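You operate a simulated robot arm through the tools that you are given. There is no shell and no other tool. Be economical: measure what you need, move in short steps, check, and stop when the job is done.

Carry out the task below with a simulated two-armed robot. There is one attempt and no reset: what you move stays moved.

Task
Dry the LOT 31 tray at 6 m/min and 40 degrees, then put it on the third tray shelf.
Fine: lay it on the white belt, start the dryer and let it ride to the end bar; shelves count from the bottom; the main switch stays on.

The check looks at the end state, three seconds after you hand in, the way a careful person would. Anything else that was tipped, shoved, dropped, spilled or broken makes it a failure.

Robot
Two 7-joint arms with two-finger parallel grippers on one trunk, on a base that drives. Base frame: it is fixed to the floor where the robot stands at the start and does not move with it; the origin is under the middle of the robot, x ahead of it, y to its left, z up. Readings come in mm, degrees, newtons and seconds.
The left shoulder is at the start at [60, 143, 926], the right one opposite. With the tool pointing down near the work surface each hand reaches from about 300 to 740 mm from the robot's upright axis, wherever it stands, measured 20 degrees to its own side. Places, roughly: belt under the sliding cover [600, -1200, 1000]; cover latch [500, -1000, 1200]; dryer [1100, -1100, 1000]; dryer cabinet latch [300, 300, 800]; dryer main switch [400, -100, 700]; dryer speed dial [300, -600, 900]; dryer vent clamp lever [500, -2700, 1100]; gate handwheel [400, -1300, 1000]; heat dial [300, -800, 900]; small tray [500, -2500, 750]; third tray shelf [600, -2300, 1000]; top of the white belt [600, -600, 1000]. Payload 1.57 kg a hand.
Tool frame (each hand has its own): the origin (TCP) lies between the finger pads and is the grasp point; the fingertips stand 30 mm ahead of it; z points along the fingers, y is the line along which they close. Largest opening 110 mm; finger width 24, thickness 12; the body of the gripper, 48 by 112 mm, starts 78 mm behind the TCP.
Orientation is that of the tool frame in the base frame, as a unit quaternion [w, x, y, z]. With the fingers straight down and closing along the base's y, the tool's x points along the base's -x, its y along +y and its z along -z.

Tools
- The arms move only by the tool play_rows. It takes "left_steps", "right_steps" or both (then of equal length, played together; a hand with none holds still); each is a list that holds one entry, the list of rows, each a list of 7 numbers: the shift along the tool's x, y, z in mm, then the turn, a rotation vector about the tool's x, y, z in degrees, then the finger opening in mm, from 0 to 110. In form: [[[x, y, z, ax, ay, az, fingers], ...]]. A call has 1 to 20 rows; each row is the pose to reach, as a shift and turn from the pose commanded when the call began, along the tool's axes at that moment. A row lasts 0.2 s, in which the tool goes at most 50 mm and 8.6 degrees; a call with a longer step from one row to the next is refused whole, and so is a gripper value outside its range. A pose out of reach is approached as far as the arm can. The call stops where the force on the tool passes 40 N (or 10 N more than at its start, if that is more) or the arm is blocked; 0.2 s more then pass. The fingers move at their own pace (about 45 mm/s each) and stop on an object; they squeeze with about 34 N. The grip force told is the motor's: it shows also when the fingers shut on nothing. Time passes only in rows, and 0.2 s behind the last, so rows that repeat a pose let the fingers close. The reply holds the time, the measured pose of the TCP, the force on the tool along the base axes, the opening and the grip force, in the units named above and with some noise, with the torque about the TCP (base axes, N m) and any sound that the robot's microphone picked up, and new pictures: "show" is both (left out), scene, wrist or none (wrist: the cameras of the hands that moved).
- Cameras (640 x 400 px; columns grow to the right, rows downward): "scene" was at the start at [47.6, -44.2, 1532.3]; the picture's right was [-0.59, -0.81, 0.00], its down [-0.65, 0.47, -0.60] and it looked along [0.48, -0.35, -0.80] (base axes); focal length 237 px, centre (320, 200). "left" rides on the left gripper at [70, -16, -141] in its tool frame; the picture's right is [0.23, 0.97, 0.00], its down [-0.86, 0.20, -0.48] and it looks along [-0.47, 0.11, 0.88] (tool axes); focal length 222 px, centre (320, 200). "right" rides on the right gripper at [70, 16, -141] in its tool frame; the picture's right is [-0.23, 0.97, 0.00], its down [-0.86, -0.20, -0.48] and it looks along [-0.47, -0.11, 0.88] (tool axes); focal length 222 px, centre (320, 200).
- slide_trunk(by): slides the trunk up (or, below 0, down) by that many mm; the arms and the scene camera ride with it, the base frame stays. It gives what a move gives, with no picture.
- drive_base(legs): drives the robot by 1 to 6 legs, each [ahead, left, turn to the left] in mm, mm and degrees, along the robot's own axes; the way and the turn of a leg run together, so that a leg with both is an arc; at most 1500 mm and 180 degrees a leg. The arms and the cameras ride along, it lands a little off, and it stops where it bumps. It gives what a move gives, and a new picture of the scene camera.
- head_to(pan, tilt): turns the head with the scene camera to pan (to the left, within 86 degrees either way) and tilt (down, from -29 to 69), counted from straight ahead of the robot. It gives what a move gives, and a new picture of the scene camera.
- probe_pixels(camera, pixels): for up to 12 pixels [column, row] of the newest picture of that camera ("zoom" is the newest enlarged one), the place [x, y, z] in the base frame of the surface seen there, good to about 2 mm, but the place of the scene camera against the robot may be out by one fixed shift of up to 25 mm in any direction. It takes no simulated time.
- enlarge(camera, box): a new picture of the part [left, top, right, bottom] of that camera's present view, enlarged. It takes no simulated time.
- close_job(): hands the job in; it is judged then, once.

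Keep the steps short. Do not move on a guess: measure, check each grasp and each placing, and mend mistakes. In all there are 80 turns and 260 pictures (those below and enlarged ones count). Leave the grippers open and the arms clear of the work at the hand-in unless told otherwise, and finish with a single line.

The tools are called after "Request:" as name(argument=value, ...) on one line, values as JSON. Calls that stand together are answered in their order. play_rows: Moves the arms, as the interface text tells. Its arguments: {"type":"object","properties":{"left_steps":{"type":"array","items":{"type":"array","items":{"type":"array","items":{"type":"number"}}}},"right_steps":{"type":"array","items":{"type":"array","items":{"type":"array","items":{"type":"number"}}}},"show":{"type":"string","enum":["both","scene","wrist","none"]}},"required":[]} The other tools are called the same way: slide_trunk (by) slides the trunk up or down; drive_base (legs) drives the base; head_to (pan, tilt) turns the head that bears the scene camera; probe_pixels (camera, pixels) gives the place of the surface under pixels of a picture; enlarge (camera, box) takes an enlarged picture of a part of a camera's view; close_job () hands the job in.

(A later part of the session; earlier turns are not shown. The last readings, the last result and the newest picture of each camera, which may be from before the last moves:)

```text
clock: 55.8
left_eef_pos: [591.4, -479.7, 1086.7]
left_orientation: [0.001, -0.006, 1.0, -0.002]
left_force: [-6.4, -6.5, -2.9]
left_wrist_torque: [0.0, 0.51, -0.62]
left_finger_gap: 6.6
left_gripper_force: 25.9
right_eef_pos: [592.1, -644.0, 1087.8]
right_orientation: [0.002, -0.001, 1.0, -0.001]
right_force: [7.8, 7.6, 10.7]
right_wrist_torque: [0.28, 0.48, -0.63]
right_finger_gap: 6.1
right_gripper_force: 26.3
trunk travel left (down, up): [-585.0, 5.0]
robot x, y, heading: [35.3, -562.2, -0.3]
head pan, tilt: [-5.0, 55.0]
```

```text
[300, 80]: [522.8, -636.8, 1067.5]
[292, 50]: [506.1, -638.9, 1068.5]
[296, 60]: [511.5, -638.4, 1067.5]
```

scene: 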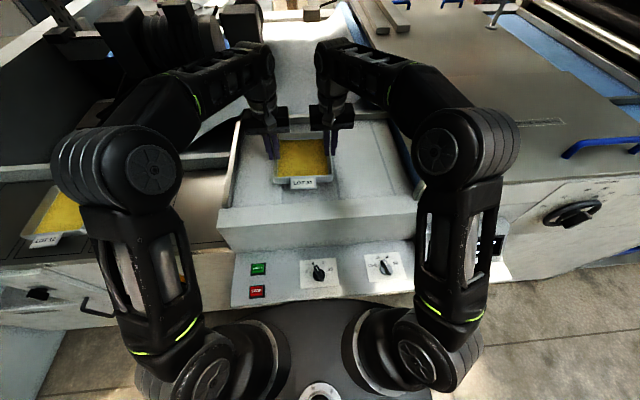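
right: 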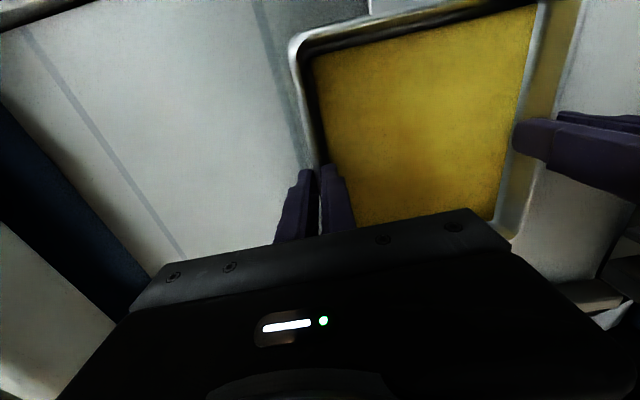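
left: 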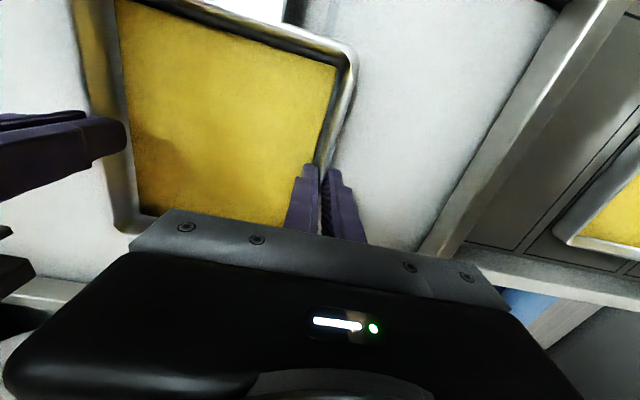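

Right side is seated; lower the left 2 mm more, then open and rise.

Request:
play_rows(left_steps=[[[0, 0, 1, 0, 0, 0, 0], [0, 0, 2, 0, 0, 0, 0], [0, 0, 2, 0, 0, 0, 28], [0, 0, 2, 0, 0, 0, 28], [0, 0, -15, 0, 0, 0, 28], [0, 0, -45, 0, 0, 0, 28]]], right_steps=[[[0, 0, 0, 0, 0, 0, 0], [0, 0, 0, 0, 0, 0, 0], [0, 0, 0, 0, 0, 0, 28], [0, 0, 0, 0, 0, 0, 28], [0, 0, -15, 0, 0, 0, 28], [0, 0, -45, 0, 0, 0, 28]]], show="both")

```text
clock: 57.2
left_eef_pos: [589.9, -478.5, 1132.6]
left_orientation: [0.003, -0.006, 1.0, -0.002]
left_force: [-0.4, 0.6, -0.2]
left_wrist_torque: [-0.03, -0.03, -0.01]
left_finger_gap: 27.9
left_gripper_force: 0.0
right_eef_pos: [591.1, -644.2, 1131.9]
right_orientation: [0.003, -0.001, 1.0, -0.001]
right_force: [0.7, -0.2, -0.1]
right_wrist_torque: [-0.05, -0.05, 0.0]
right_finger_gap: 27.9
right_gripper_force: 0.0
trunk travel left (down, up): [-585.0, 5.0]
robot x, y, heading: [35.4, -559.4, -0.2]
head pan, tilt: [-5.0, 55.0]
```

scene: 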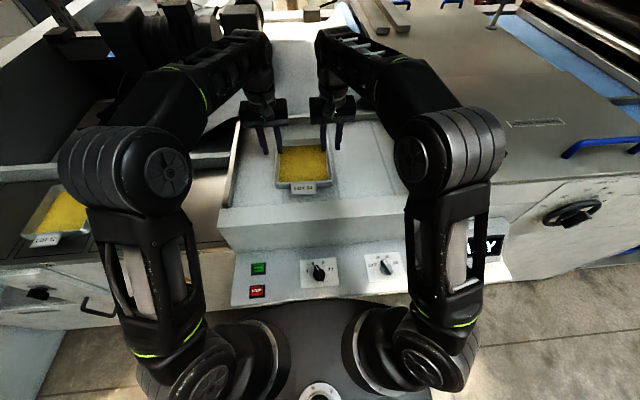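
right: 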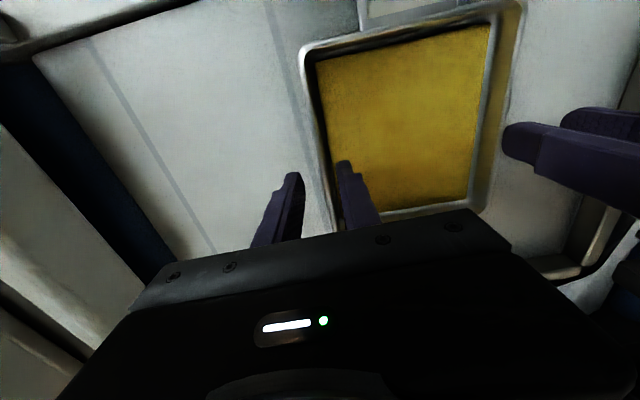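
left: 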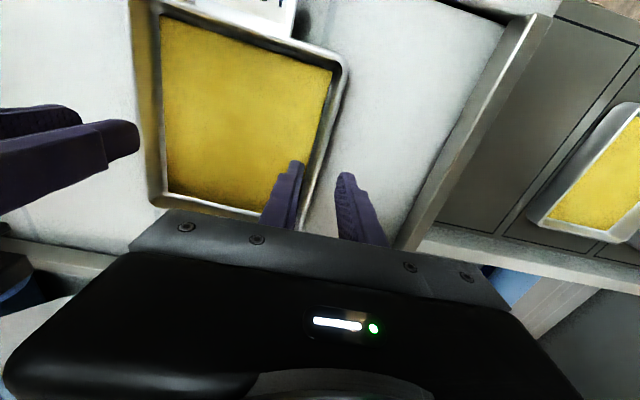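

The tray sits on the belt at (≈590, −560). Now back off 130 mm and bring the closed left hand over START.

Request:
drive_base(legs=[[-130, 0, 0]])

Request:
play_rows(left_steps=[[[40, 10, 0, 0, 0, 0, 10], [80, 25, 0, 0, 0, 0, 0], [110, 50, 20, 0, 0, 0, 0], [130, 70, 60, 0, 0, 0, 0], [134, 70, 100, 0, 0, 0, 0], [134, 70, 140, 0, 0, 0, 0]]], right_steps=[[[40, 0, 0, 0, 0, 0, 28], [80, 0, 0, 0, 0, 0, 28], [110, 0, 0, 0, 0, 0, 28], [130, 0, 0, 0, 0, 0, 28], [130, 0, 0, 0, 0, 0, 28], [130, 0, 0, 0, 0, 0, 28]]], show="wrist")

```text
clock: 58.5
left_eef_pos: [462.5, -476.8, 1133.8]
left_orientation: [0.003, -0.007, 1.0, -0.002]
left_force: [-0.8, -0.5, 0.2]
left_wrist_torque: [0.01, -0.02, 0.0]
left_finger_gap: 28.1
left_gripper_force: 0.1
right_eef_pos: [462.3, -644.3, 1131.9]
right_orientation: [0.003, -0.002, 1.0, -0.003]
right_force: [-0.6, 0.3, 0.3]
right_wrist_torque: [0.03, -0.05, 0.01]
right_finger_gap: 28.2
right_gripper_force: 0.1
trunk travel left (down, up): [-585.0, 5.0]
robot x, y, heading: [-99.1, -559.0, 0.2]
head pan, tilt: [-5.0, 55.0]
```

scene: 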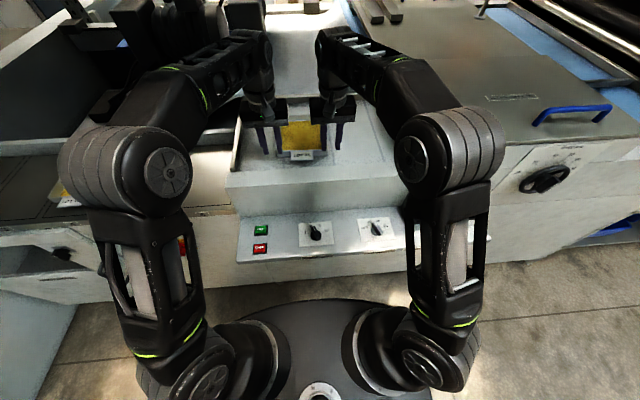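

```text
clock: 59.9
left_eef_pos: [328.7, -410.7, 992.3]
left_orientation: [0.003, -0.008, 1.0, -0.002]
left_force: [-0.4, -0.1, 0.2]
left_wrist_torque: [0.01, -0.01, 0.01]
left_finger_gap: 0.2
left_gripper_force: 21.8
right_eef_pos: [333.3, -645.5, 1131.5]
right_orientation: [0.002, -0.002, 1.0, -0.002]
right_force: [1.1, 0.0, -0.2]
right_wrist_torque: [0.02, 0.01, 0.0]
right_finger_gap: 28.0
right_gripper_force: 0.1
trunk travel left (down, up): [-585.0, 5.0]
robot x, y, heading: [-100.5, -558.6, -0.0]
head pan, tilt: [-5.0, 55.0]
```

right: 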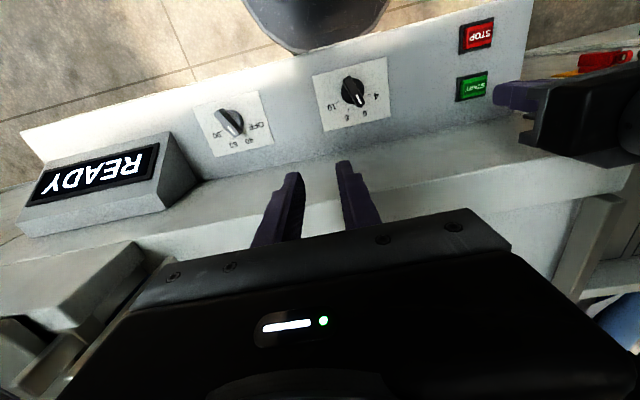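
left: 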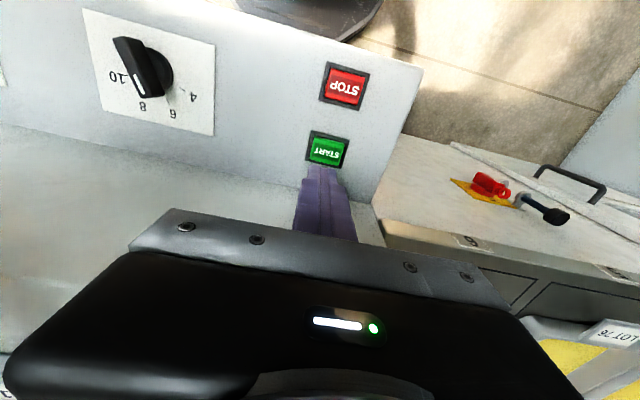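

Measure the START button and re-verify the dials.

Request:
probe_pixels(camera="left", pixels=[[316, 142], [344, 148], [338, 165], [326, 151], [310, 160], [350, 136]])

Request:
probe_pixels(camera="right", pixels=[[462, 82], [485, 75], [465, 98], [487, 92], [473, 87]])

Request:
enlarge(camera="right", box=[190, 40, 400, 170])

```text
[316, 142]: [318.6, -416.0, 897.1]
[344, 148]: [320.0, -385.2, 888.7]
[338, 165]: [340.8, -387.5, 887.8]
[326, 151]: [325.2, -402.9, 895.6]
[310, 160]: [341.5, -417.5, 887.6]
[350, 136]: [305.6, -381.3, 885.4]
```

```text
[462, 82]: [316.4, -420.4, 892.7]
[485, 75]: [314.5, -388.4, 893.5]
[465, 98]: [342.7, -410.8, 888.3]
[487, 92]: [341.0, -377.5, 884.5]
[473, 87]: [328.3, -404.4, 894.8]
```

```text
3.05 times, centred on (295, 105) of right
```

zoom: 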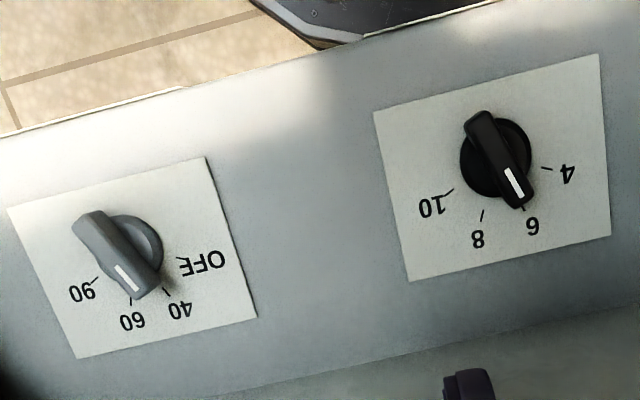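

Dials still at 6 and 40. START centre is (327, −403, 895): shift +8 and press down slowly.

Request:
play_rows(left_steps=[[[2, 8, 20, 0, 0, 0, 0], [2, 8, 45, 0, 0, 0, 0], [2, 8, 60, 0, 0, 0, 0], [2, 8, 66, 0, 0, 0, 0], [2, 8, 69, 0, 0, 0, 0], [2, 8, 71, 0, 0, 0, 0], [2, 8, 73, 0, 0, 0, 0], [2, 8, 73, 0, 0, 0, 0]]], show="both")

```text
clock: 61.6
left_eef_pos: [326.2, -399.2, 921.0]
left_orientation: [0.004, -0.007, 1.0, -0.001]
left_force: [-1.7, 1.2, 24.1]
left_wrist_torque: [0.07, 0.28, -0.11]
left_finger_gap: 0.3
left_gripper_force: 21.5
right_eef_pos: [331.2, -644.7, 1131.0]
right_orientation: [0.003, -0.003, 1.0, -0.002]
right_force: [0.6, 0.7, 0.9]
right_wrist_torque: [0.0, -0.01, 0.0]
right_finger_gap: 28.2
right_gripper_force: 0.0
trunk travel left (down, up): [-585.0, 5.0]
robot x, y, heading: [-96.2, -560.4, -0.1]
head pan, tilt: [-5.0, 55.0]
heard: click
```

scene: 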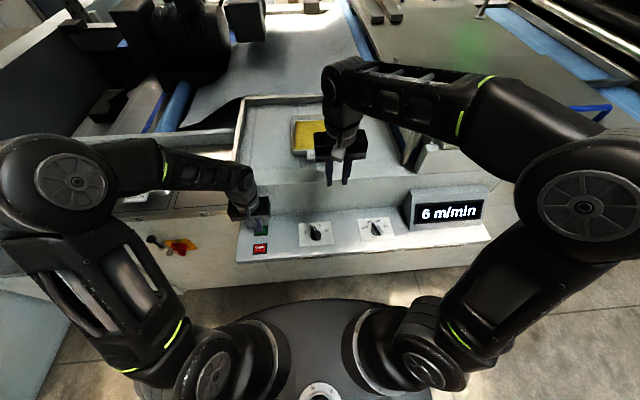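
left: 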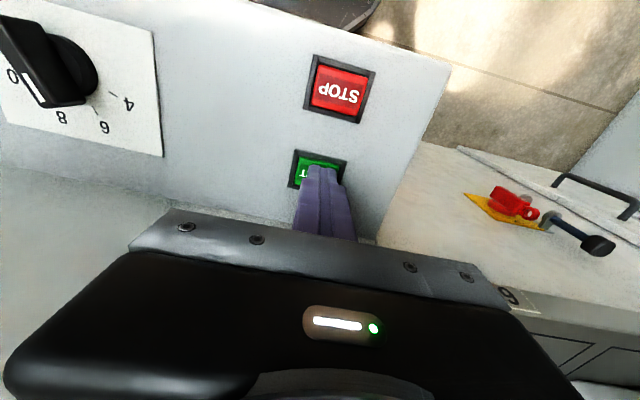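

Clicked; display shows "6 m/min" and the tray is moving. Raise the left hand and watch the ride.

Request:
play_rows(left_steps=[[[0, 0, -40, 0, 0, 0, 0], [0, 0, -85, 0, 0, 0, 20], [0, 0, -130, 0, 0, 0, 28], [0, 0, -170, 0, 0, 0, 28], [0, 0, -200, 0, 0, 0, 28]]], show="scene")

Request:
head_to(pan=-30, tilt=45)

```text
clock: 62.9
left_eef_pos: [324.9, -401.4, 1120.4]
left_orientation: [0.003, -0.008, 1.0, -0.001]
left_force: [-0.7, 0.3, 0.9]
left_wrist_torque: [-0.01, 0.02, -0.03]
left_finger_gap: 28.0
left_gripper_force: 0.2
right_eef_pos: [332.8, -644.5, 1132.9]
right_orientation: [0.002, -0.002, 1.0, -0.002]
right_force: [-0.6, -0.1, -0.2]
right_wrist_torque: [-0.01, -0.07, 0.01]
right_finger_gap: 28.3
right_gripper_force: 0.1
trunk travel left (down, up): [-585.0, 5.0]
robot x, y, heading: [-95.6, -560.4, -0.1]
head pan, tilt: [-5.0, 55.0]
```

scene: 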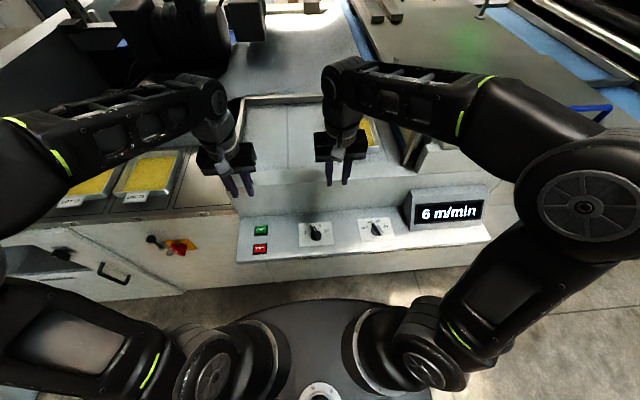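

```text
clock: 63.7
left_eef_pos: [325.3, -401.2, 1118.2]
left_orientation: [0.002, -0.007, 1.0, 0.0]
left_force: [-0.6, -0.7, -0.1]
left_wrist_torque: [0.02, -0.04, 0.03]
left_finger_gap: 28.0
left_gripper_force: 0.0
right_eef_pos: [332.3, -645.2, 1130.9]
right_orientation: [0.002, -0.003, 1.0, -0.002]
right_force: [0.3, -0.1, -0.1]
right_wrist_torque: [0.04, -0.01, 0.0]
right_finger_gap: 28.2
right_gripper_force: 0.1
trunk travel left (down, up): [-585.0, 5.0]
robot x, y, heading: [-96.4, -560.0, 0.0]
head pan, tilt: [-30.0, 45.0]
```

scene: 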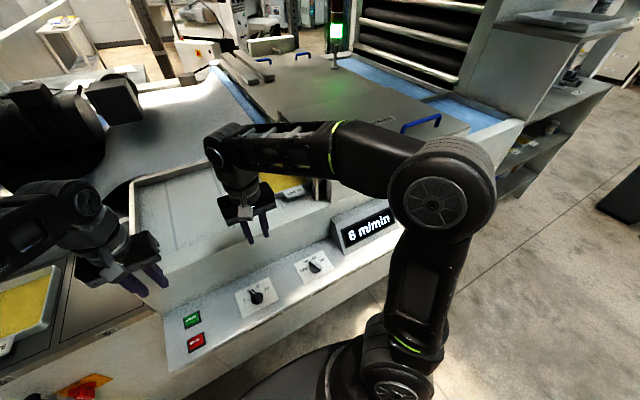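

The lamp is green, but the display may read something else; enlarge it.

Request:
enlarge(camera="scene", box=[325, 195, 415, 260])

Request:
enlarge(camera="scene", box=[230, 250, 340, 315])

Request:
drive_base(legs=[[0, -400, 0]])

```text
6.15 times, centred on (370, 228) of scene
```

zoom: 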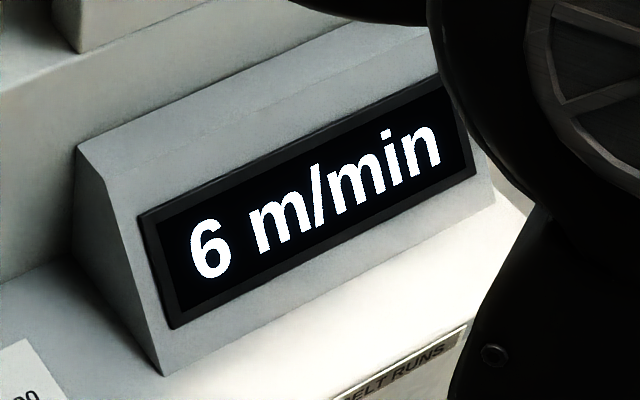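

```text
5.82 times, centred on (285, 282) of scene
```

zoom: 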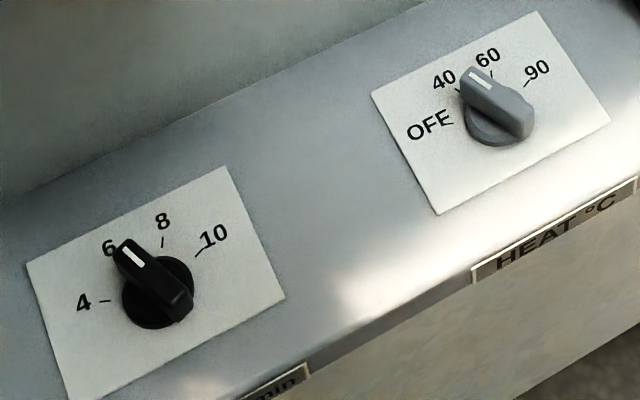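

```text
clock: 66.2
left_eef_pos: [325.6, -803.1, 1119.2]
left_orientation: [0.003, -0.005, 1.0, -0.001]
left_force: [0.9, 0.3, -0.7]
left_wrist_torque: [0.0, -0.02, 0.0]
left_finger_gap: 28.2
left_gripper_force: 0.0
right_eef_pos: [330.5, -1046.3, 1132.1]
right_orientation: [0.002, 0.001, 1.0, -0.002]
right_force: [0.2, -0.7, -0.3]
right_wrist_torque: [0.02, -0.04, -0.01]
right_finger_gap: 28.2
right_gripper_force: 0.0
trunk travel left (down, up): [-585.0, 5.0]
robot x, y, heading: [-98.8, -960.1, -0.4]
head pan, tilt: [-30.0, 45.0]
```

scene: 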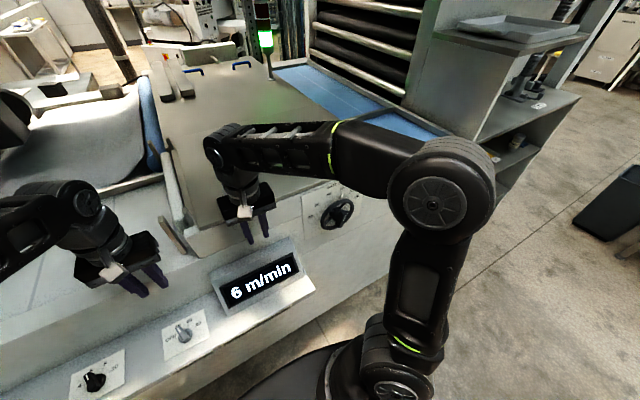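

6 m/min is confirmed. Drive back 100 mm and right toward the outfeed.

Request:
drive_base(legs=[[-120, 0, 0], [0, -700, 0]])

Request:
head_to(pan=-5, tilt=45)

```text
clock: 70.9
left_eef_pos: [198.5, -1508.5, 1119.9]
left_orientation: [0.004, -0.004, 1.0, -0.001]
left_force: [0.3, 0.7, 0.4]
left_wrist_torque: [0.0, -0.02, 0.0]
left_finger_gap: 28.0
left_gripper_force: 0.1
right_eef_pos: [204.1, -1750.5, 1131.7]
right_orientation: [0.002, 0.001, 1.0, -0.002]
right_force: [-0.4, -1.1, -0.3]
right_wrist_torque: [0.0, -0.02, 0.0]
right_finger_gap: 28.0
right_gripper_force: 0.0
trunk travel left (down, up): [-585.0, 5.0]
robot x, y, heading: [-226.2, -1665.2, -0.3]
head pan, tilt: [-30.0, 45.0]
```

scene: 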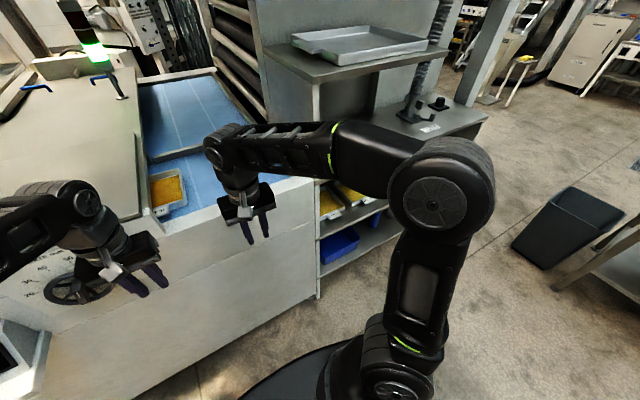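

```text
clock: 71.8
left_eef_pos: [198.6, -1507.8, 1119.1]
left_orientation: [0.003, -0.004, 1.0, 0.0]
left_force: [0.1, -0.4, -0.9]
left_wrist_torque: [0.01, -0.04, -0.02]
left_finger_gap: 28.0
left_gripper_force: 0.0
right_eef_pos: [204.7, -1751.2, 1130.9]
right_orientation: [0.001, 0.002, 1.0, -0.002]
right_force: [0.1, 0.4, -0.2]
right_wrist_torque: [-0.01, -0.01, -0.01]
right_finger_gap: 28.1
right_gripper_force: 0.2
trunk travel left (down, up): [-585.0, 5.0]
robot x, y, heading: [-224.9, -1661.3, -0.5]
head pan, tilt: [-5.0, 45.0]
```

scene: 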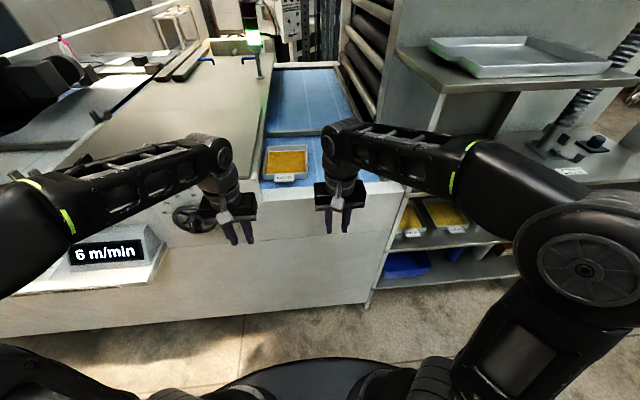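

The tray has come out on the blue belt. Wait a few seconds for it to reach the end bar.

Request:
play_rows(left_steps=[[[0, 0, 0, 0, 0, 0, 28], [0, 0, 0, 0, 0, 0, 28], [0, 0, 0, 0, 0, 0, 28], [0, 0, 0, 0, 0, 0, 28], [0, 0, 0, 0, 0, 0, 28], [0, 0, 0, 0, 0, 0, 28], [0, 0, 0, 0, 0, 0, 28], [0, 0, 0, 0, 0, 0, 28], [0, 0, 0, 0, 0, 0, 28], [0, 0, 0, 0, 0, 0, 28], [0, 0, 0, 0, 0, 0, 28], [0, 0, 0, 0, 0, 0, 28], [0, 0, 0, 0, 0, 0, 28], [0, 0, 0, 0, 0, 0, 28], [0, 0, 0, 0, 0, 0, 28], [0, 0, 0, 0, 0, 0, 28], [0, 0, 0, 0, 0, 0, 28], [0, 0, 0, 0, 0, 0, 28], [0, 0, 0, 0, 0, 0, 28], [0, 0, 0, 0, 0, 0, 28]]], show="scene")

Request:
enlarge(camera="scene", box=[240, 60, 440, 220])

```text
clock: 76.0
left_eef_pos: [198.2, -1508.6, 1119.3]
left_orientation: [0.002, -0.004, 1.0, -0.001]
left_force: [-1.1, 0.0, -1.0]
left_wrist_torque: [0.04, 0.03, 0.03]
left_finger_gap: 28.2
left_gripper_force: 0.1
right_eef_pos: [203.4, -1750.9, 1131.1]
right_orientation: [0.002, 0.002, 1.0, -0.001]
right_force: [-0.6, 0.0, -0.2]
right_wrist_torque: [-0.02, 0.0, 0.02]
right_finger_gap: 28.2
right_gripper_force: 0.0
trunk travel left (down, up): [-585.0, 5.0]
robot x, y, heading: [-226.3, -1660.5, -0.2]
head pan, tilt: [-5.0, 45.0]
```

scene: 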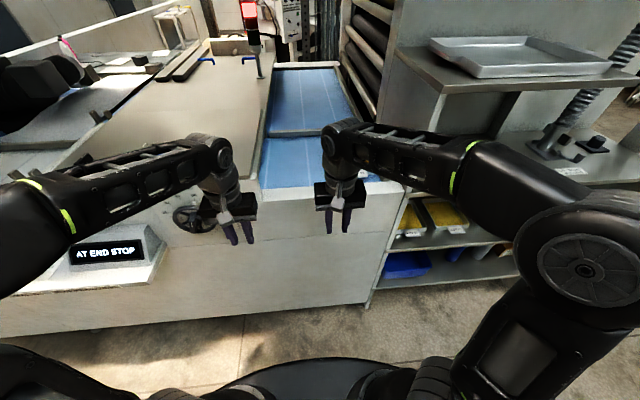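

```text
2.50 times, centred on (340, 140) of scene
```

zoom: 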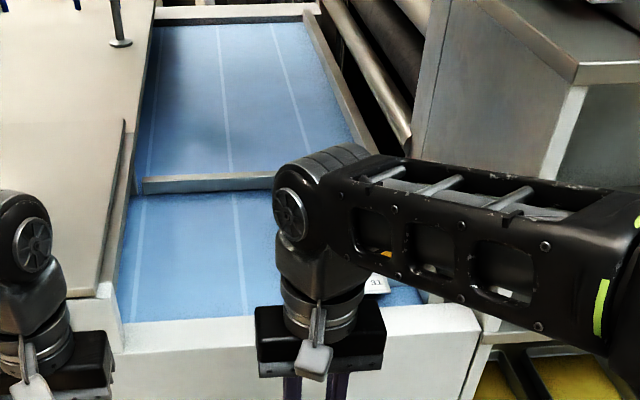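

"AT END STOP": the ride is done. Drive in front of the outfeed (ahead 240, right 140) with the hands high.

Request:
drive_base(legs=[[0, -140, 0], [230, 0, 0]])

Request:
play_rows(right_steps=[[[0, -40, 0, 0, 0, 0, 28], [0, -80, 0, 0, 0, 0, 28], [0, -120, 0, 0, 0, 0, 28], [0, -150, 0, 0, 0, 0, 28]]], left_steps=[[[0, 0, 0, 0, 0, 0, 28], [0, 0, 0, 0, 0, 0, 28], [0, 0, 0, 0, 0, 0, 28], [0, 0, 0, 0, 0, 0, 28]]], show="both")

```text
clock: 78.7
left_eef_pos: [425.8, -1650.9, 1119.0]
left_orientation: [0.002, -0.006, 1.0, -0.001]
left_force: [1.2, -0.3, 0.4]
left_wrist_torque: [-0.01, 0.02, 0.0]
left_finger_gap: 27.8
left_gripper_force: 0.1
right_eef_pos: [432.3, -1893.0, 1131.5]
right_orientation: [0.002, 0.0, 1.0, -0.001]
right_force: [0.2, 0.1, 0.5]
right_wrist_torque: [-0.01, -0.01, 0.02]
right_finger_gap: 28.0
right_gripper_force: 0.0
trunk travel left (down, up): [-585.0, 5.0]
robot x, y, heading: [2.2, -1805.5, -0.3]
head pan, tilt: [-5.0, 45.0]
```

scene: 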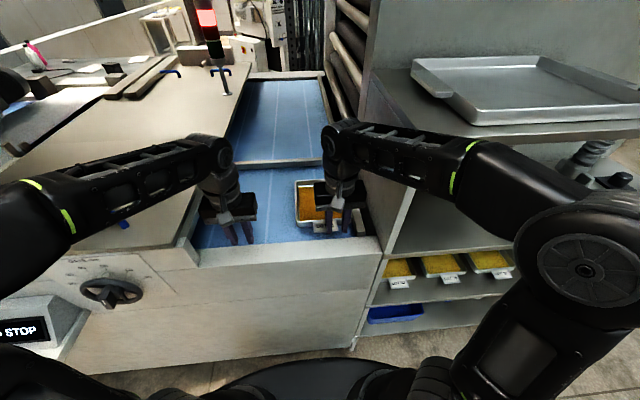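

```text
clock: 79.5
left_eef_pos: [424.3, -1623.8, 1118.3]
left_orientation: [0.002, -0.016, 1.0, -0.007]
left_force: [-0.9, 0.6, 0.4]
left_wrist_torque: [-0.03, -0.02, -0.02]
left_finger_gap: 28.0
left_gripper_force: 0.0
right_eef_pos: [429.3, -1955.3, 1130.8]
right_orientation: [-0.007, -0.038, 0.999, -0.006]
right_force: [-1.1, -0.1, -0.3]
right_wrist_torque: [0.01, 0.0, -0.02]
right_finger_gap: 28.2
right_gripper_force: 0.0
trunk travel left (down, up): [-585.0, 5.0]
robot x, y, heading: [1.9, -1800.1, 0.7]
head pan, tilt: [-5.0, 45.0]
stopped in row 4 (right hand): the force on the tool passed its limit (the readings are from after the stop); the commanded pose is now the measured one
```

scene: 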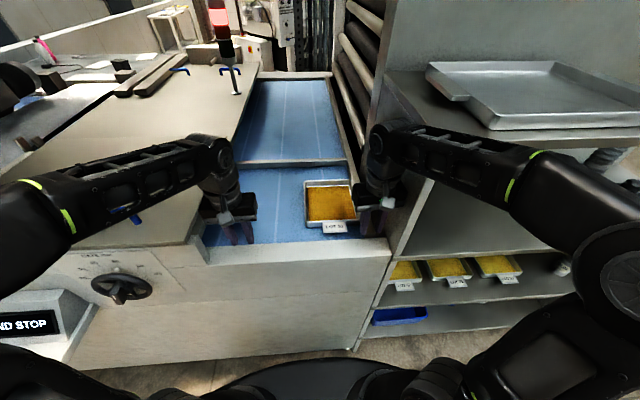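
right: 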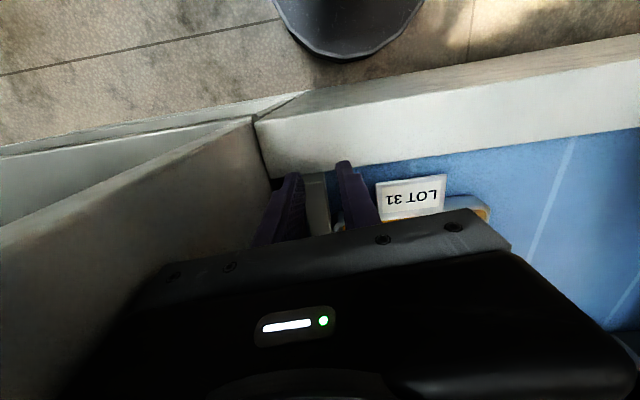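
left: 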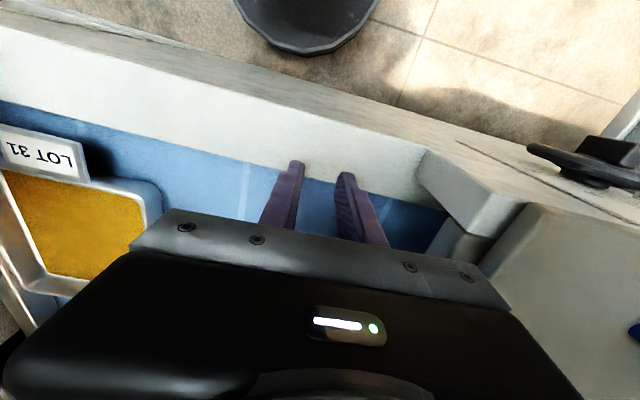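

The right hand touched the shelf's side wall; move it back 45 mm left at once, and measure the tray.

Request:
play_rows(right_steps=[[[0, 20, 0, 0, 0, 0, 28], [0, 45, 0, 0, 0, 0, 28], [0, 45, 0, 0, 0, 0, 28]]], show="scene")

Request:
enlarge(camera="scene", box=[280, 150, 440, 270])

Request:
enlarge(camera="scene", box=[340, 40, 640, 330])

Request:
probe_pixels(camera="left", pixels=[[158, 195], [140, 182], [110, 180], [60, 285], [40, 280], [60, 230], [20, 170], [76, 150], [300, 100], [220, 180], [5, 270], [380, 150]])

```text
clock: 80.3
left_eef_pos: [423.8, -1640.2, 1119.4]
left_orientation: [0.002, -0.013, 1.0, -0.001]
left_force: [-0.1, 0.5, 0.4]
left_wrist_torque: [-0.05, 0.03, 0.0]
left_finger_gap: 28.0
left_gripper_force: 0.1
right_eef_pos: [426.3, -1935.5, 1128.8]
right_orientation: [-0.007, -0.021, 1.0, 0.003]
right_force: [-1.0, 0.5, -0.4]
right_wrist_torque: [0.02, 0.0, -0.02]
right_finger_gap: 28.0
right_gripper_force: 0.0
trunk travel left (down, up): [-585.0, 5.0]
robot x, y, heading: [5.4, -1805.0, 0.3]
head pan, tilt: [-5.0, 45.0]
```

scene: 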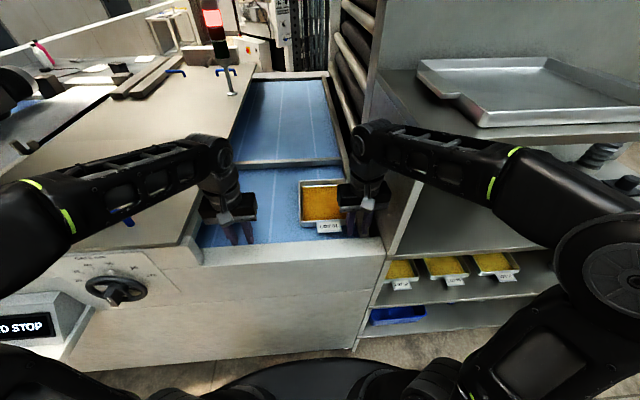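

```text
3.33 times, centred on (360, 210) of scene
```

zoom: 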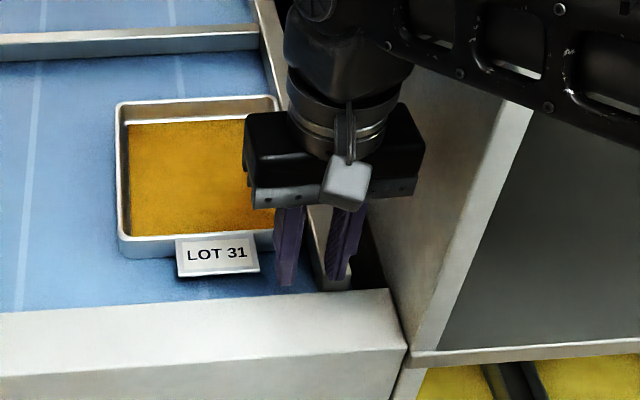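

```text
1.38 times, centred on (490, 185) of scene
```

zoom: 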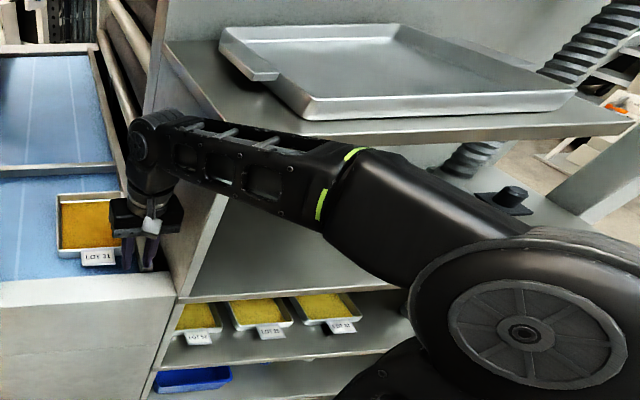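

```text
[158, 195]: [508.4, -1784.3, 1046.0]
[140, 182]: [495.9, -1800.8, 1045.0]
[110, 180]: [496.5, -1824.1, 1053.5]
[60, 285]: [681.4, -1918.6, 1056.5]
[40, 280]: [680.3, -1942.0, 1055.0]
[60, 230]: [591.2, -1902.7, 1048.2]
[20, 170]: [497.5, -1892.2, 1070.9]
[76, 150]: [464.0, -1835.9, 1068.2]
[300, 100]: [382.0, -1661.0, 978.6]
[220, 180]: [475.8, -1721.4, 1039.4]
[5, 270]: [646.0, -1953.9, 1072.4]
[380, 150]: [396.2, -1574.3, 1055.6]
```

The tray sits against the end bar: left rim y≈−1785, right rim ≈−1950, x 497–682, product now browned. There is no room right of it, so I'll pull it left with the left hand first. Drive ahead 30 mm and bring the left hand over the left rim.

Request:
drive_base(legs=[[30, 0, 0]])

Request:
play_rows(left_steps=[[[-27, -29, 0, 0, 0, 1, 28], [-54, -58, 0, 0, 0, 1.5, 28], [-81, -87, 0, 0, 0, 1.5, 28], [-108, -116, 0, 0, 0, 1.5, 28], [-130, -142, 0, 0, 0, 1.5, 28], [-130, -142, 0, 0, 0, 1.5, 28]]], show="both")

```text
clock: 81.1
left_eef_pos: [454.3, -1635.5, 1118.6]
left_orientation: [0.003, -0.013, 1.0, -0.003]
left_force: [0.3, 0.7, -0.1]
left_wrist_torque: [0.0, 0.02, -0.01]
left_finger_gap: 28.1
left_gripper_force: 0.1
right_eef_pos: [457.3, -1929.7, 1128.6]
right_orientation: [-0.007, -0.024, 1.0, 0.001]
right_force: [0.3, -0.8, -1.1]
right_wrist_torque: [-0.01, -0.02, 0.01]
right_finger_gap: 28.2
right_gripper_force: 0.1
trunk travel left (down, up): [-585.0, 5.0]
robot x, y, heading: [32.1, -1800.4, 0.6]
head pan, tilt: [-5.0, 45.0]
```

scene: 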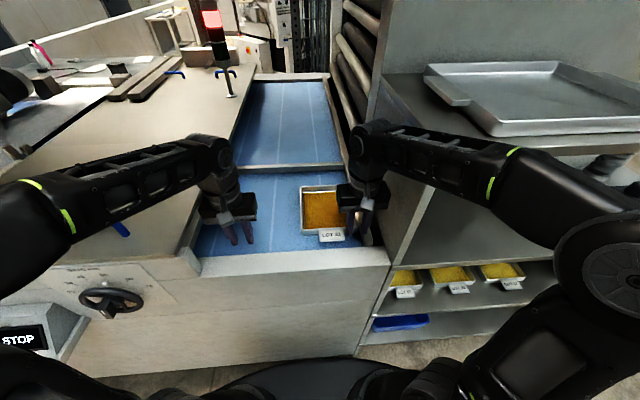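

```text
clock: 82.5
left_eef_pos: [589.0, -1774.9, 1122.3]
left_orientation: [0.004, -0.001, 1.0, -0.002]
left_force: [-0.3, -0.2, 0.8]
left_wrist_torque: [0.01, -0.01, 0.02]
left_finger_gap: 28.2
left_gripper_force: 0.0
right_eef_pos: [455.8, -1930.0, 1127.9]
right_orientation: [-0.008, -0.023, 1.0, 0.0]
right_force: [0.2, 0.2, -0.7]
right_wrist_torque: [-0.02, -0.03, -0.02]
right_finger_gap: 28.0
right_gripper_force: 0.0
trunk travel left (down, up): [-585.0, 5.0]
robot x, y, heading: [35.0, -1803.5, 0.8]
head pan, tilt: [-5.0, 45.0]
```

scene: 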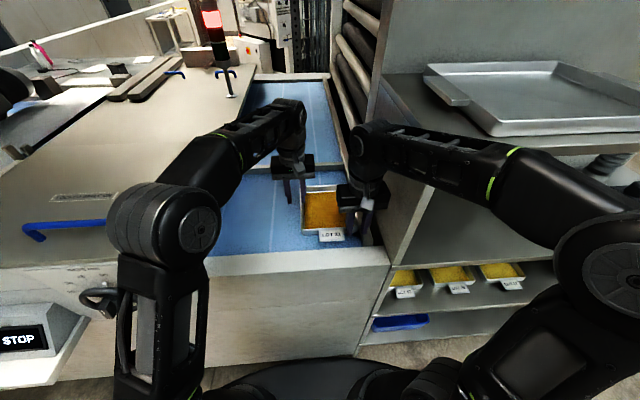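
left: 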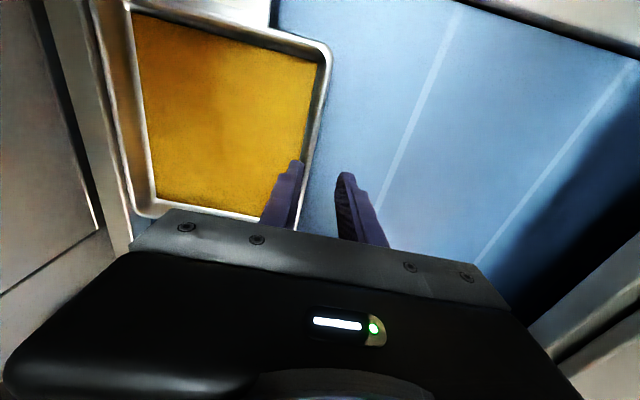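

Probe the rim again.

Request:
probe_pixels(camera="left", pixels=[[328, 60], [322, 90], [310, 140], [135, 195], [150, 212], [250, 25], [150, 5], [110, 150], [350, 150], [240, 218]])

```text
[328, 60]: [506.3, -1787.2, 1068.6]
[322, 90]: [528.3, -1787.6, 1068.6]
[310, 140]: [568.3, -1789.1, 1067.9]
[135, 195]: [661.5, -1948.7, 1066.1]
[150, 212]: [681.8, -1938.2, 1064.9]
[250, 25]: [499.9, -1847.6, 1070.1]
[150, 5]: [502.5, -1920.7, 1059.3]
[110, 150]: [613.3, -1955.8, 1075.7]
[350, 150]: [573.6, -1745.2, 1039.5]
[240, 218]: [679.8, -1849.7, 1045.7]
```

Rim at y≈−1789. Shift −14, descend to z 1087, close.

Request:
play_rows(left_steps=[[[0, -14, 0, 0, 0, 0, 28], [0, -14, 20, 0, 0, 0, 28], [0, -14, 35, 0, 0, 0, 28], [0, -14, 35, 0, 0, 0, 0], [0, -14, 35, 0, 0, 0, 0], [0, -14, 35, 0, 0, 0, 0]]], show="wrist")

```text
clock: 83.9
left_eef_pos: [588.5, -1786.2, 1085.2]
left_orientation: [0.002, 0.0, 1.0, -0.001]
left_force: [-2.4, 10.6, 0.3]
left_wrist_torque: [0.27, 0.1, -0.06]
left_finger_gap: 5.6
left_gripper_force: 25.5
right_eef_pos: [456.3, -1929.6, 1128.8]
right_orientation: [-0.007, -0.024, 1.0, 0.0]
right_force: [-0.2, -0.6, -0.3]
right_wrist_torque: [0.02, 0.01, 0.02]
right_finger_gap: 28.1
right_gripper_force: 0.1
trunk travel left (down, up): [-585.0, 5.0]
robot x, y, heading: [31.7, -1801.6, 0.2]
head pan, tilt: [-5.0, 45.0]
```

left: 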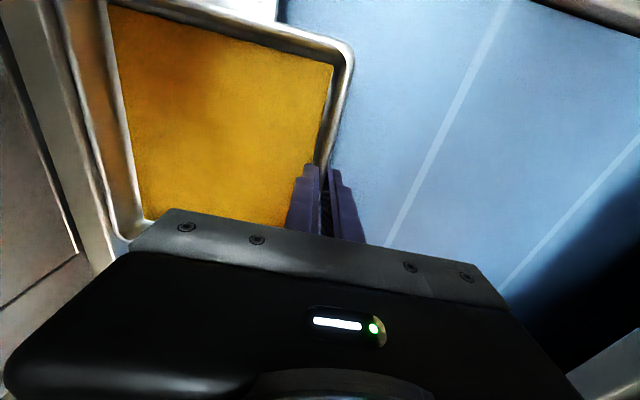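

Gripped. Pull the tray 110 mm left along the belt gently.

Request:
play_rows(left_steps=[[[0, 8, 0, 0, 0, 0, 0], [0, 20, 0, 0, 0, 0, 0], [0, 34, 0, 0, 0, 0, 0], [0, 48, 0, 0, 0, 0, 0], [0, 62, 0, 0, 0, 0, 0], [0, 76, 0, 0, 0, 0, 0], [0, 90, 0, 0, 0, 0, 0], [0, 102, 0, 0, 0, 0, 0], [0, 110, 0, 0, 0, 0, 0], [0, 110, 0, 0, 0, 0, 0]]], show="both")

```text
clock: 86.1
left_eef_pos: [586.5, -1680.0, 1085.1]
left_orientation: [0.004, 0.001, 1.0, -0.003]
left_force: [-0.5, -5.1, 9.4]
left_wrist_torque: [-0.05, 0.1, 0.16]
left_finger_gap: 5.4
left_gripper_force: 25.3
right_eef_pos: [456.1, -1930.6, 1128.4]
right_orientation: [-0.007, -0.024, 1.0, 0.001]
right_force: [-0.8, -0.2, -0.5]
right_wrist_torque: [0.0, -0.03, 0.0]
right_finger_gap: 27.9
right_gripper_force: 0.0
trunk travel left (down, up): [-585.0, 5.0]
robot x, y, heading: [29.8, -1801.0, 0.8]
head pan, tilt: [-5.0, 45.0]
```

scene: 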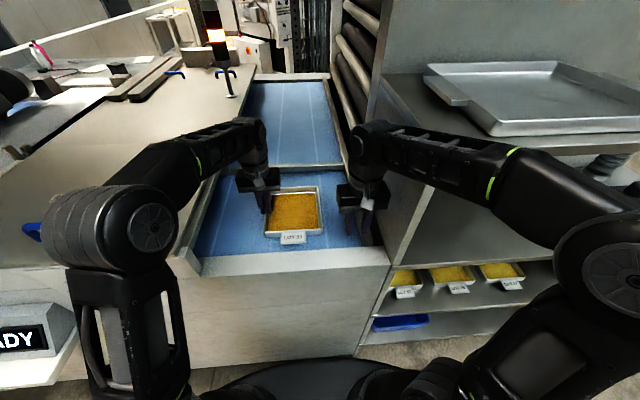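
left: 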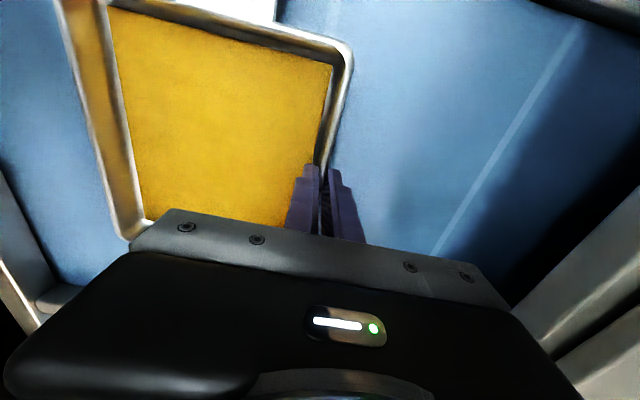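

The tray slid cleanly to y≈−1680…−1843. Now the left hand opens and rises; then both hands tilt 45° forward (needed under the shelf) above the side rims.

Request:
play_rows(left_steps=[[[0, 0, 0, 0, 0, 0, 28], [0, 0, 0, 0, 0, 0, 28], [0, 0, -25, 0, 0, 0, 28], [0, 0, -55, 0, 0, 0, 28], [5, 0, -60, 0, -8, 0, 28], [10, 0, -60, 0, -16, 0, 28], [18, 0, -60, 0, -24, 0, 28], [18, 0, -60, 0, -32, 0, 28], [18, 0, -60, 0, -40, 0, 28], [18, 0, -60, 0, -45, 0, 28], [18, 0, -60, 0, -45, 0, 28]]], right_steps=[[[0, 0, 0, 0, 0, 0, 28], [0, 0, 0, 0, 0, 0, 28], [0, 0, -8, 0, 0, 1, 28], [0, 0, -17, 0, 0, 2.7, 28], [-20, 16, -17, 0, -8, 2.7, 28], [-40, 32, -17, 0, -16, 2.7, 28], [-60, 48, -17, 0, -24, 2.7, 28], [-80, 62, -17, 0, -32, 2.7, 28], [-100, 74, -17, 0, -40, 2.7, 28], [-116, 82, -17, 0, -45, 2.7, 28], [-116, 82, -17, 0, -45, 2.7, 28]]], show="both")

```text
clock: 88.5
left_eef_pos: [571.0, -1682.4, 1144.6]
left_orientation: [0.385, -0.001, 0.923, -0.001]
left_force: [0.0, -1.0, 0.0]
left_wrist_torque: [0.01, -0.03, 0.01]
left_finger_gap: 28.3
left_gripper_force: 0.1
right_eef_pos: [570.0, -1845.0, 1144.1]
right_orientation: [0.376, 0.002, 0.926, 0.012]
right_force: [0.5, 0.2, -0.8]
right_wrist_torque: [0.01, 0.02, 0.01]
right_finger_gap: 28.1
right_gripper_force: 0.1
trunk travel left (down, up): [-585.0, 5.0]
robot x, y, heading: [31.8, -1802.2, 0.6]
head pan, tilt: [-5.0, 45.0]
```

scene: 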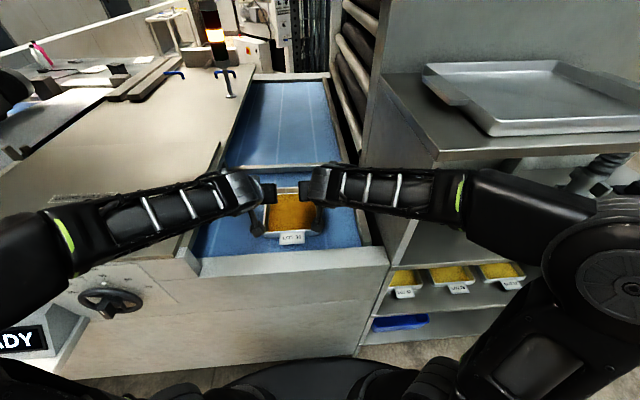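
right: 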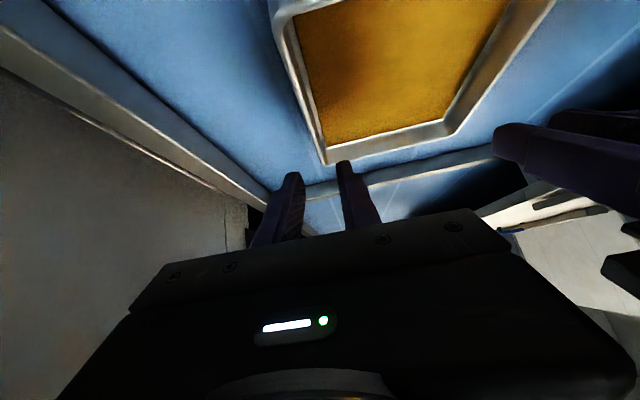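
left: 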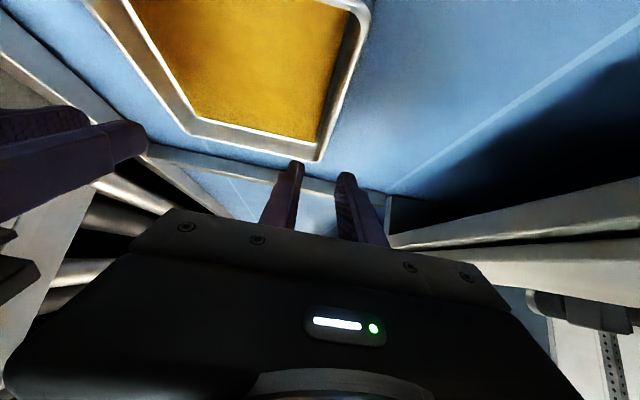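

Both hands tilted. Probe tray rims and the forearms' position.

Request:
probe_pixels(camera="right", pixels=[[297, 80], [310, 120], [322, 155], [390, 150], [440, 128], [500, 80], [310, 5]])

Request:
probe_pixels(camera="left", pixels=[[352, 60], [335, 115], [322, 150], [250, 143], [195, 125], [150, 60], [366, 15]])

Request:
probe_pixels(camera="scene", pixels=[[340, 180], [400, 195], [470, 200], [560, 210], [610, 230], [230, 190], [130, 210], [40, 250]])

```text
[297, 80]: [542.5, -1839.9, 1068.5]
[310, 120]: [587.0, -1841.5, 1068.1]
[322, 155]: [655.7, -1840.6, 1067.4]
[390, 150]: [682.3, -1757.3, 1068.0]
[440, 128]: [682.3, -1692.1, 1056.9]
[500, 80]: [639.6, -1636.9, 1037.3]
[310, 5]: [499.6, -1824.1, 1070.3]
```

```text
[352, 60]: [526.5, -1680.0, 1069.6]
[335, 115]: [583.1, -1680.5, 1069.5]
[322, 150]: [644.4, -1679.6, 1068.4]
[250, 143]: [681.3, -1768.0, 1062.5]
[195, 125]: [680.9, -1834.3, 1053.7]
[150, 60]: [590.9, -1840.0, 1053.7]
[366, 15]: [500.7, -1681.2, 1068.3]
```

```text
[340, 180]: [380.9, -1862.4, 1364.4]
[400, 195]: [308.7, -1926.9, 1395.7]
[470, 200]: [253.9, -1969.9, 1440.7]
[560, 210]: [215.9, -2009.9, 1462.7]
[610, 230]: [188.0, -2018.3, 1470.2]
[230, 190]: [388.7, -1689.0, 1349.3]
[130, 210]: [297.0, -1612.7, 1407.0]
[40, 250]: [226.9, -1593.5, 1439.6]
```

The rims are y −1681/−1840, z 1069. Descend vertically 59 mm to straddle both rims.

Request:
play_rows(left_steps=[[[0, 1, 0, 0, 0, 0, 28], [14, 1, 14, 0, 0, 0, 28], [28, 1, 28, 0, 0, 0, 28], [38, 1, 38, 0, 0, 0, 28], [42, 1, 42, 0, 0, 0, 28], [42, 1, 42, 0, 0, 0, 28]]], right_steps=[[[0, 4.5, 0, 0, 0, 0, 28], [14, 4.5, 14, 0, 0, 0, 28], [28, 4.5, 28, 0, 0, 0, 28], [38, 4.5, 38, 0, 0, 0, 28], [42, 4.5, 42, 0, 0, 0, 28], [42, 4.5, 42, 0, 0, 0, 28]]], show="wrist")

```text
clock: 89.9
left_eef_pos: [571.9, -1682.4, 1084.9]
left_orientation: [0.385, -0.001, 0.923, 0.0]
left_force: [0.2, 0.9, 0.3]
left_wrist_torque: [0.02, 0.0, -0.02]
left_finger_gap: 28.3
left_gripper_force: 0.0
right_eef_pos: [568.1, -1839.9, 1084.3]
right_orientation: [0.375, 0.002, 0.927, 0.01]
right_force: [0.2, 0.3, 0.0]
right_wrist_torque: [-0.02, -0.02, -0.01]
right_finger_gap: 27.9
right_gripper_force: 0.1
trunk travel left (down, up): [-585.0, 5.0]
robot x, y, heading: [31.4, -1802.9, 0.5]
head pan, tilt: [-5.0, 45.0]
```

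right: 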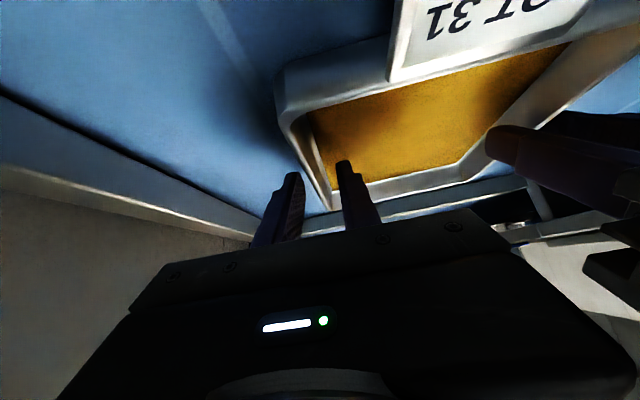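
left: 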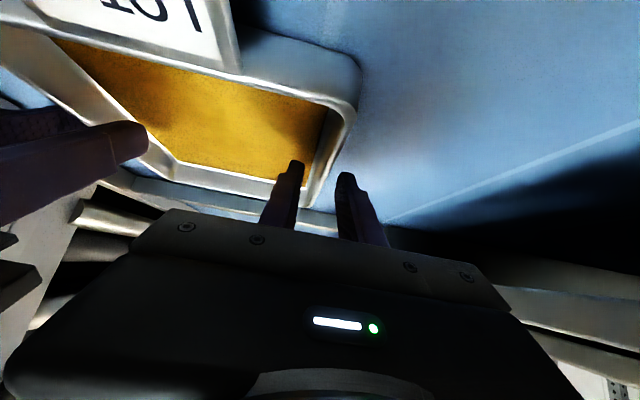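

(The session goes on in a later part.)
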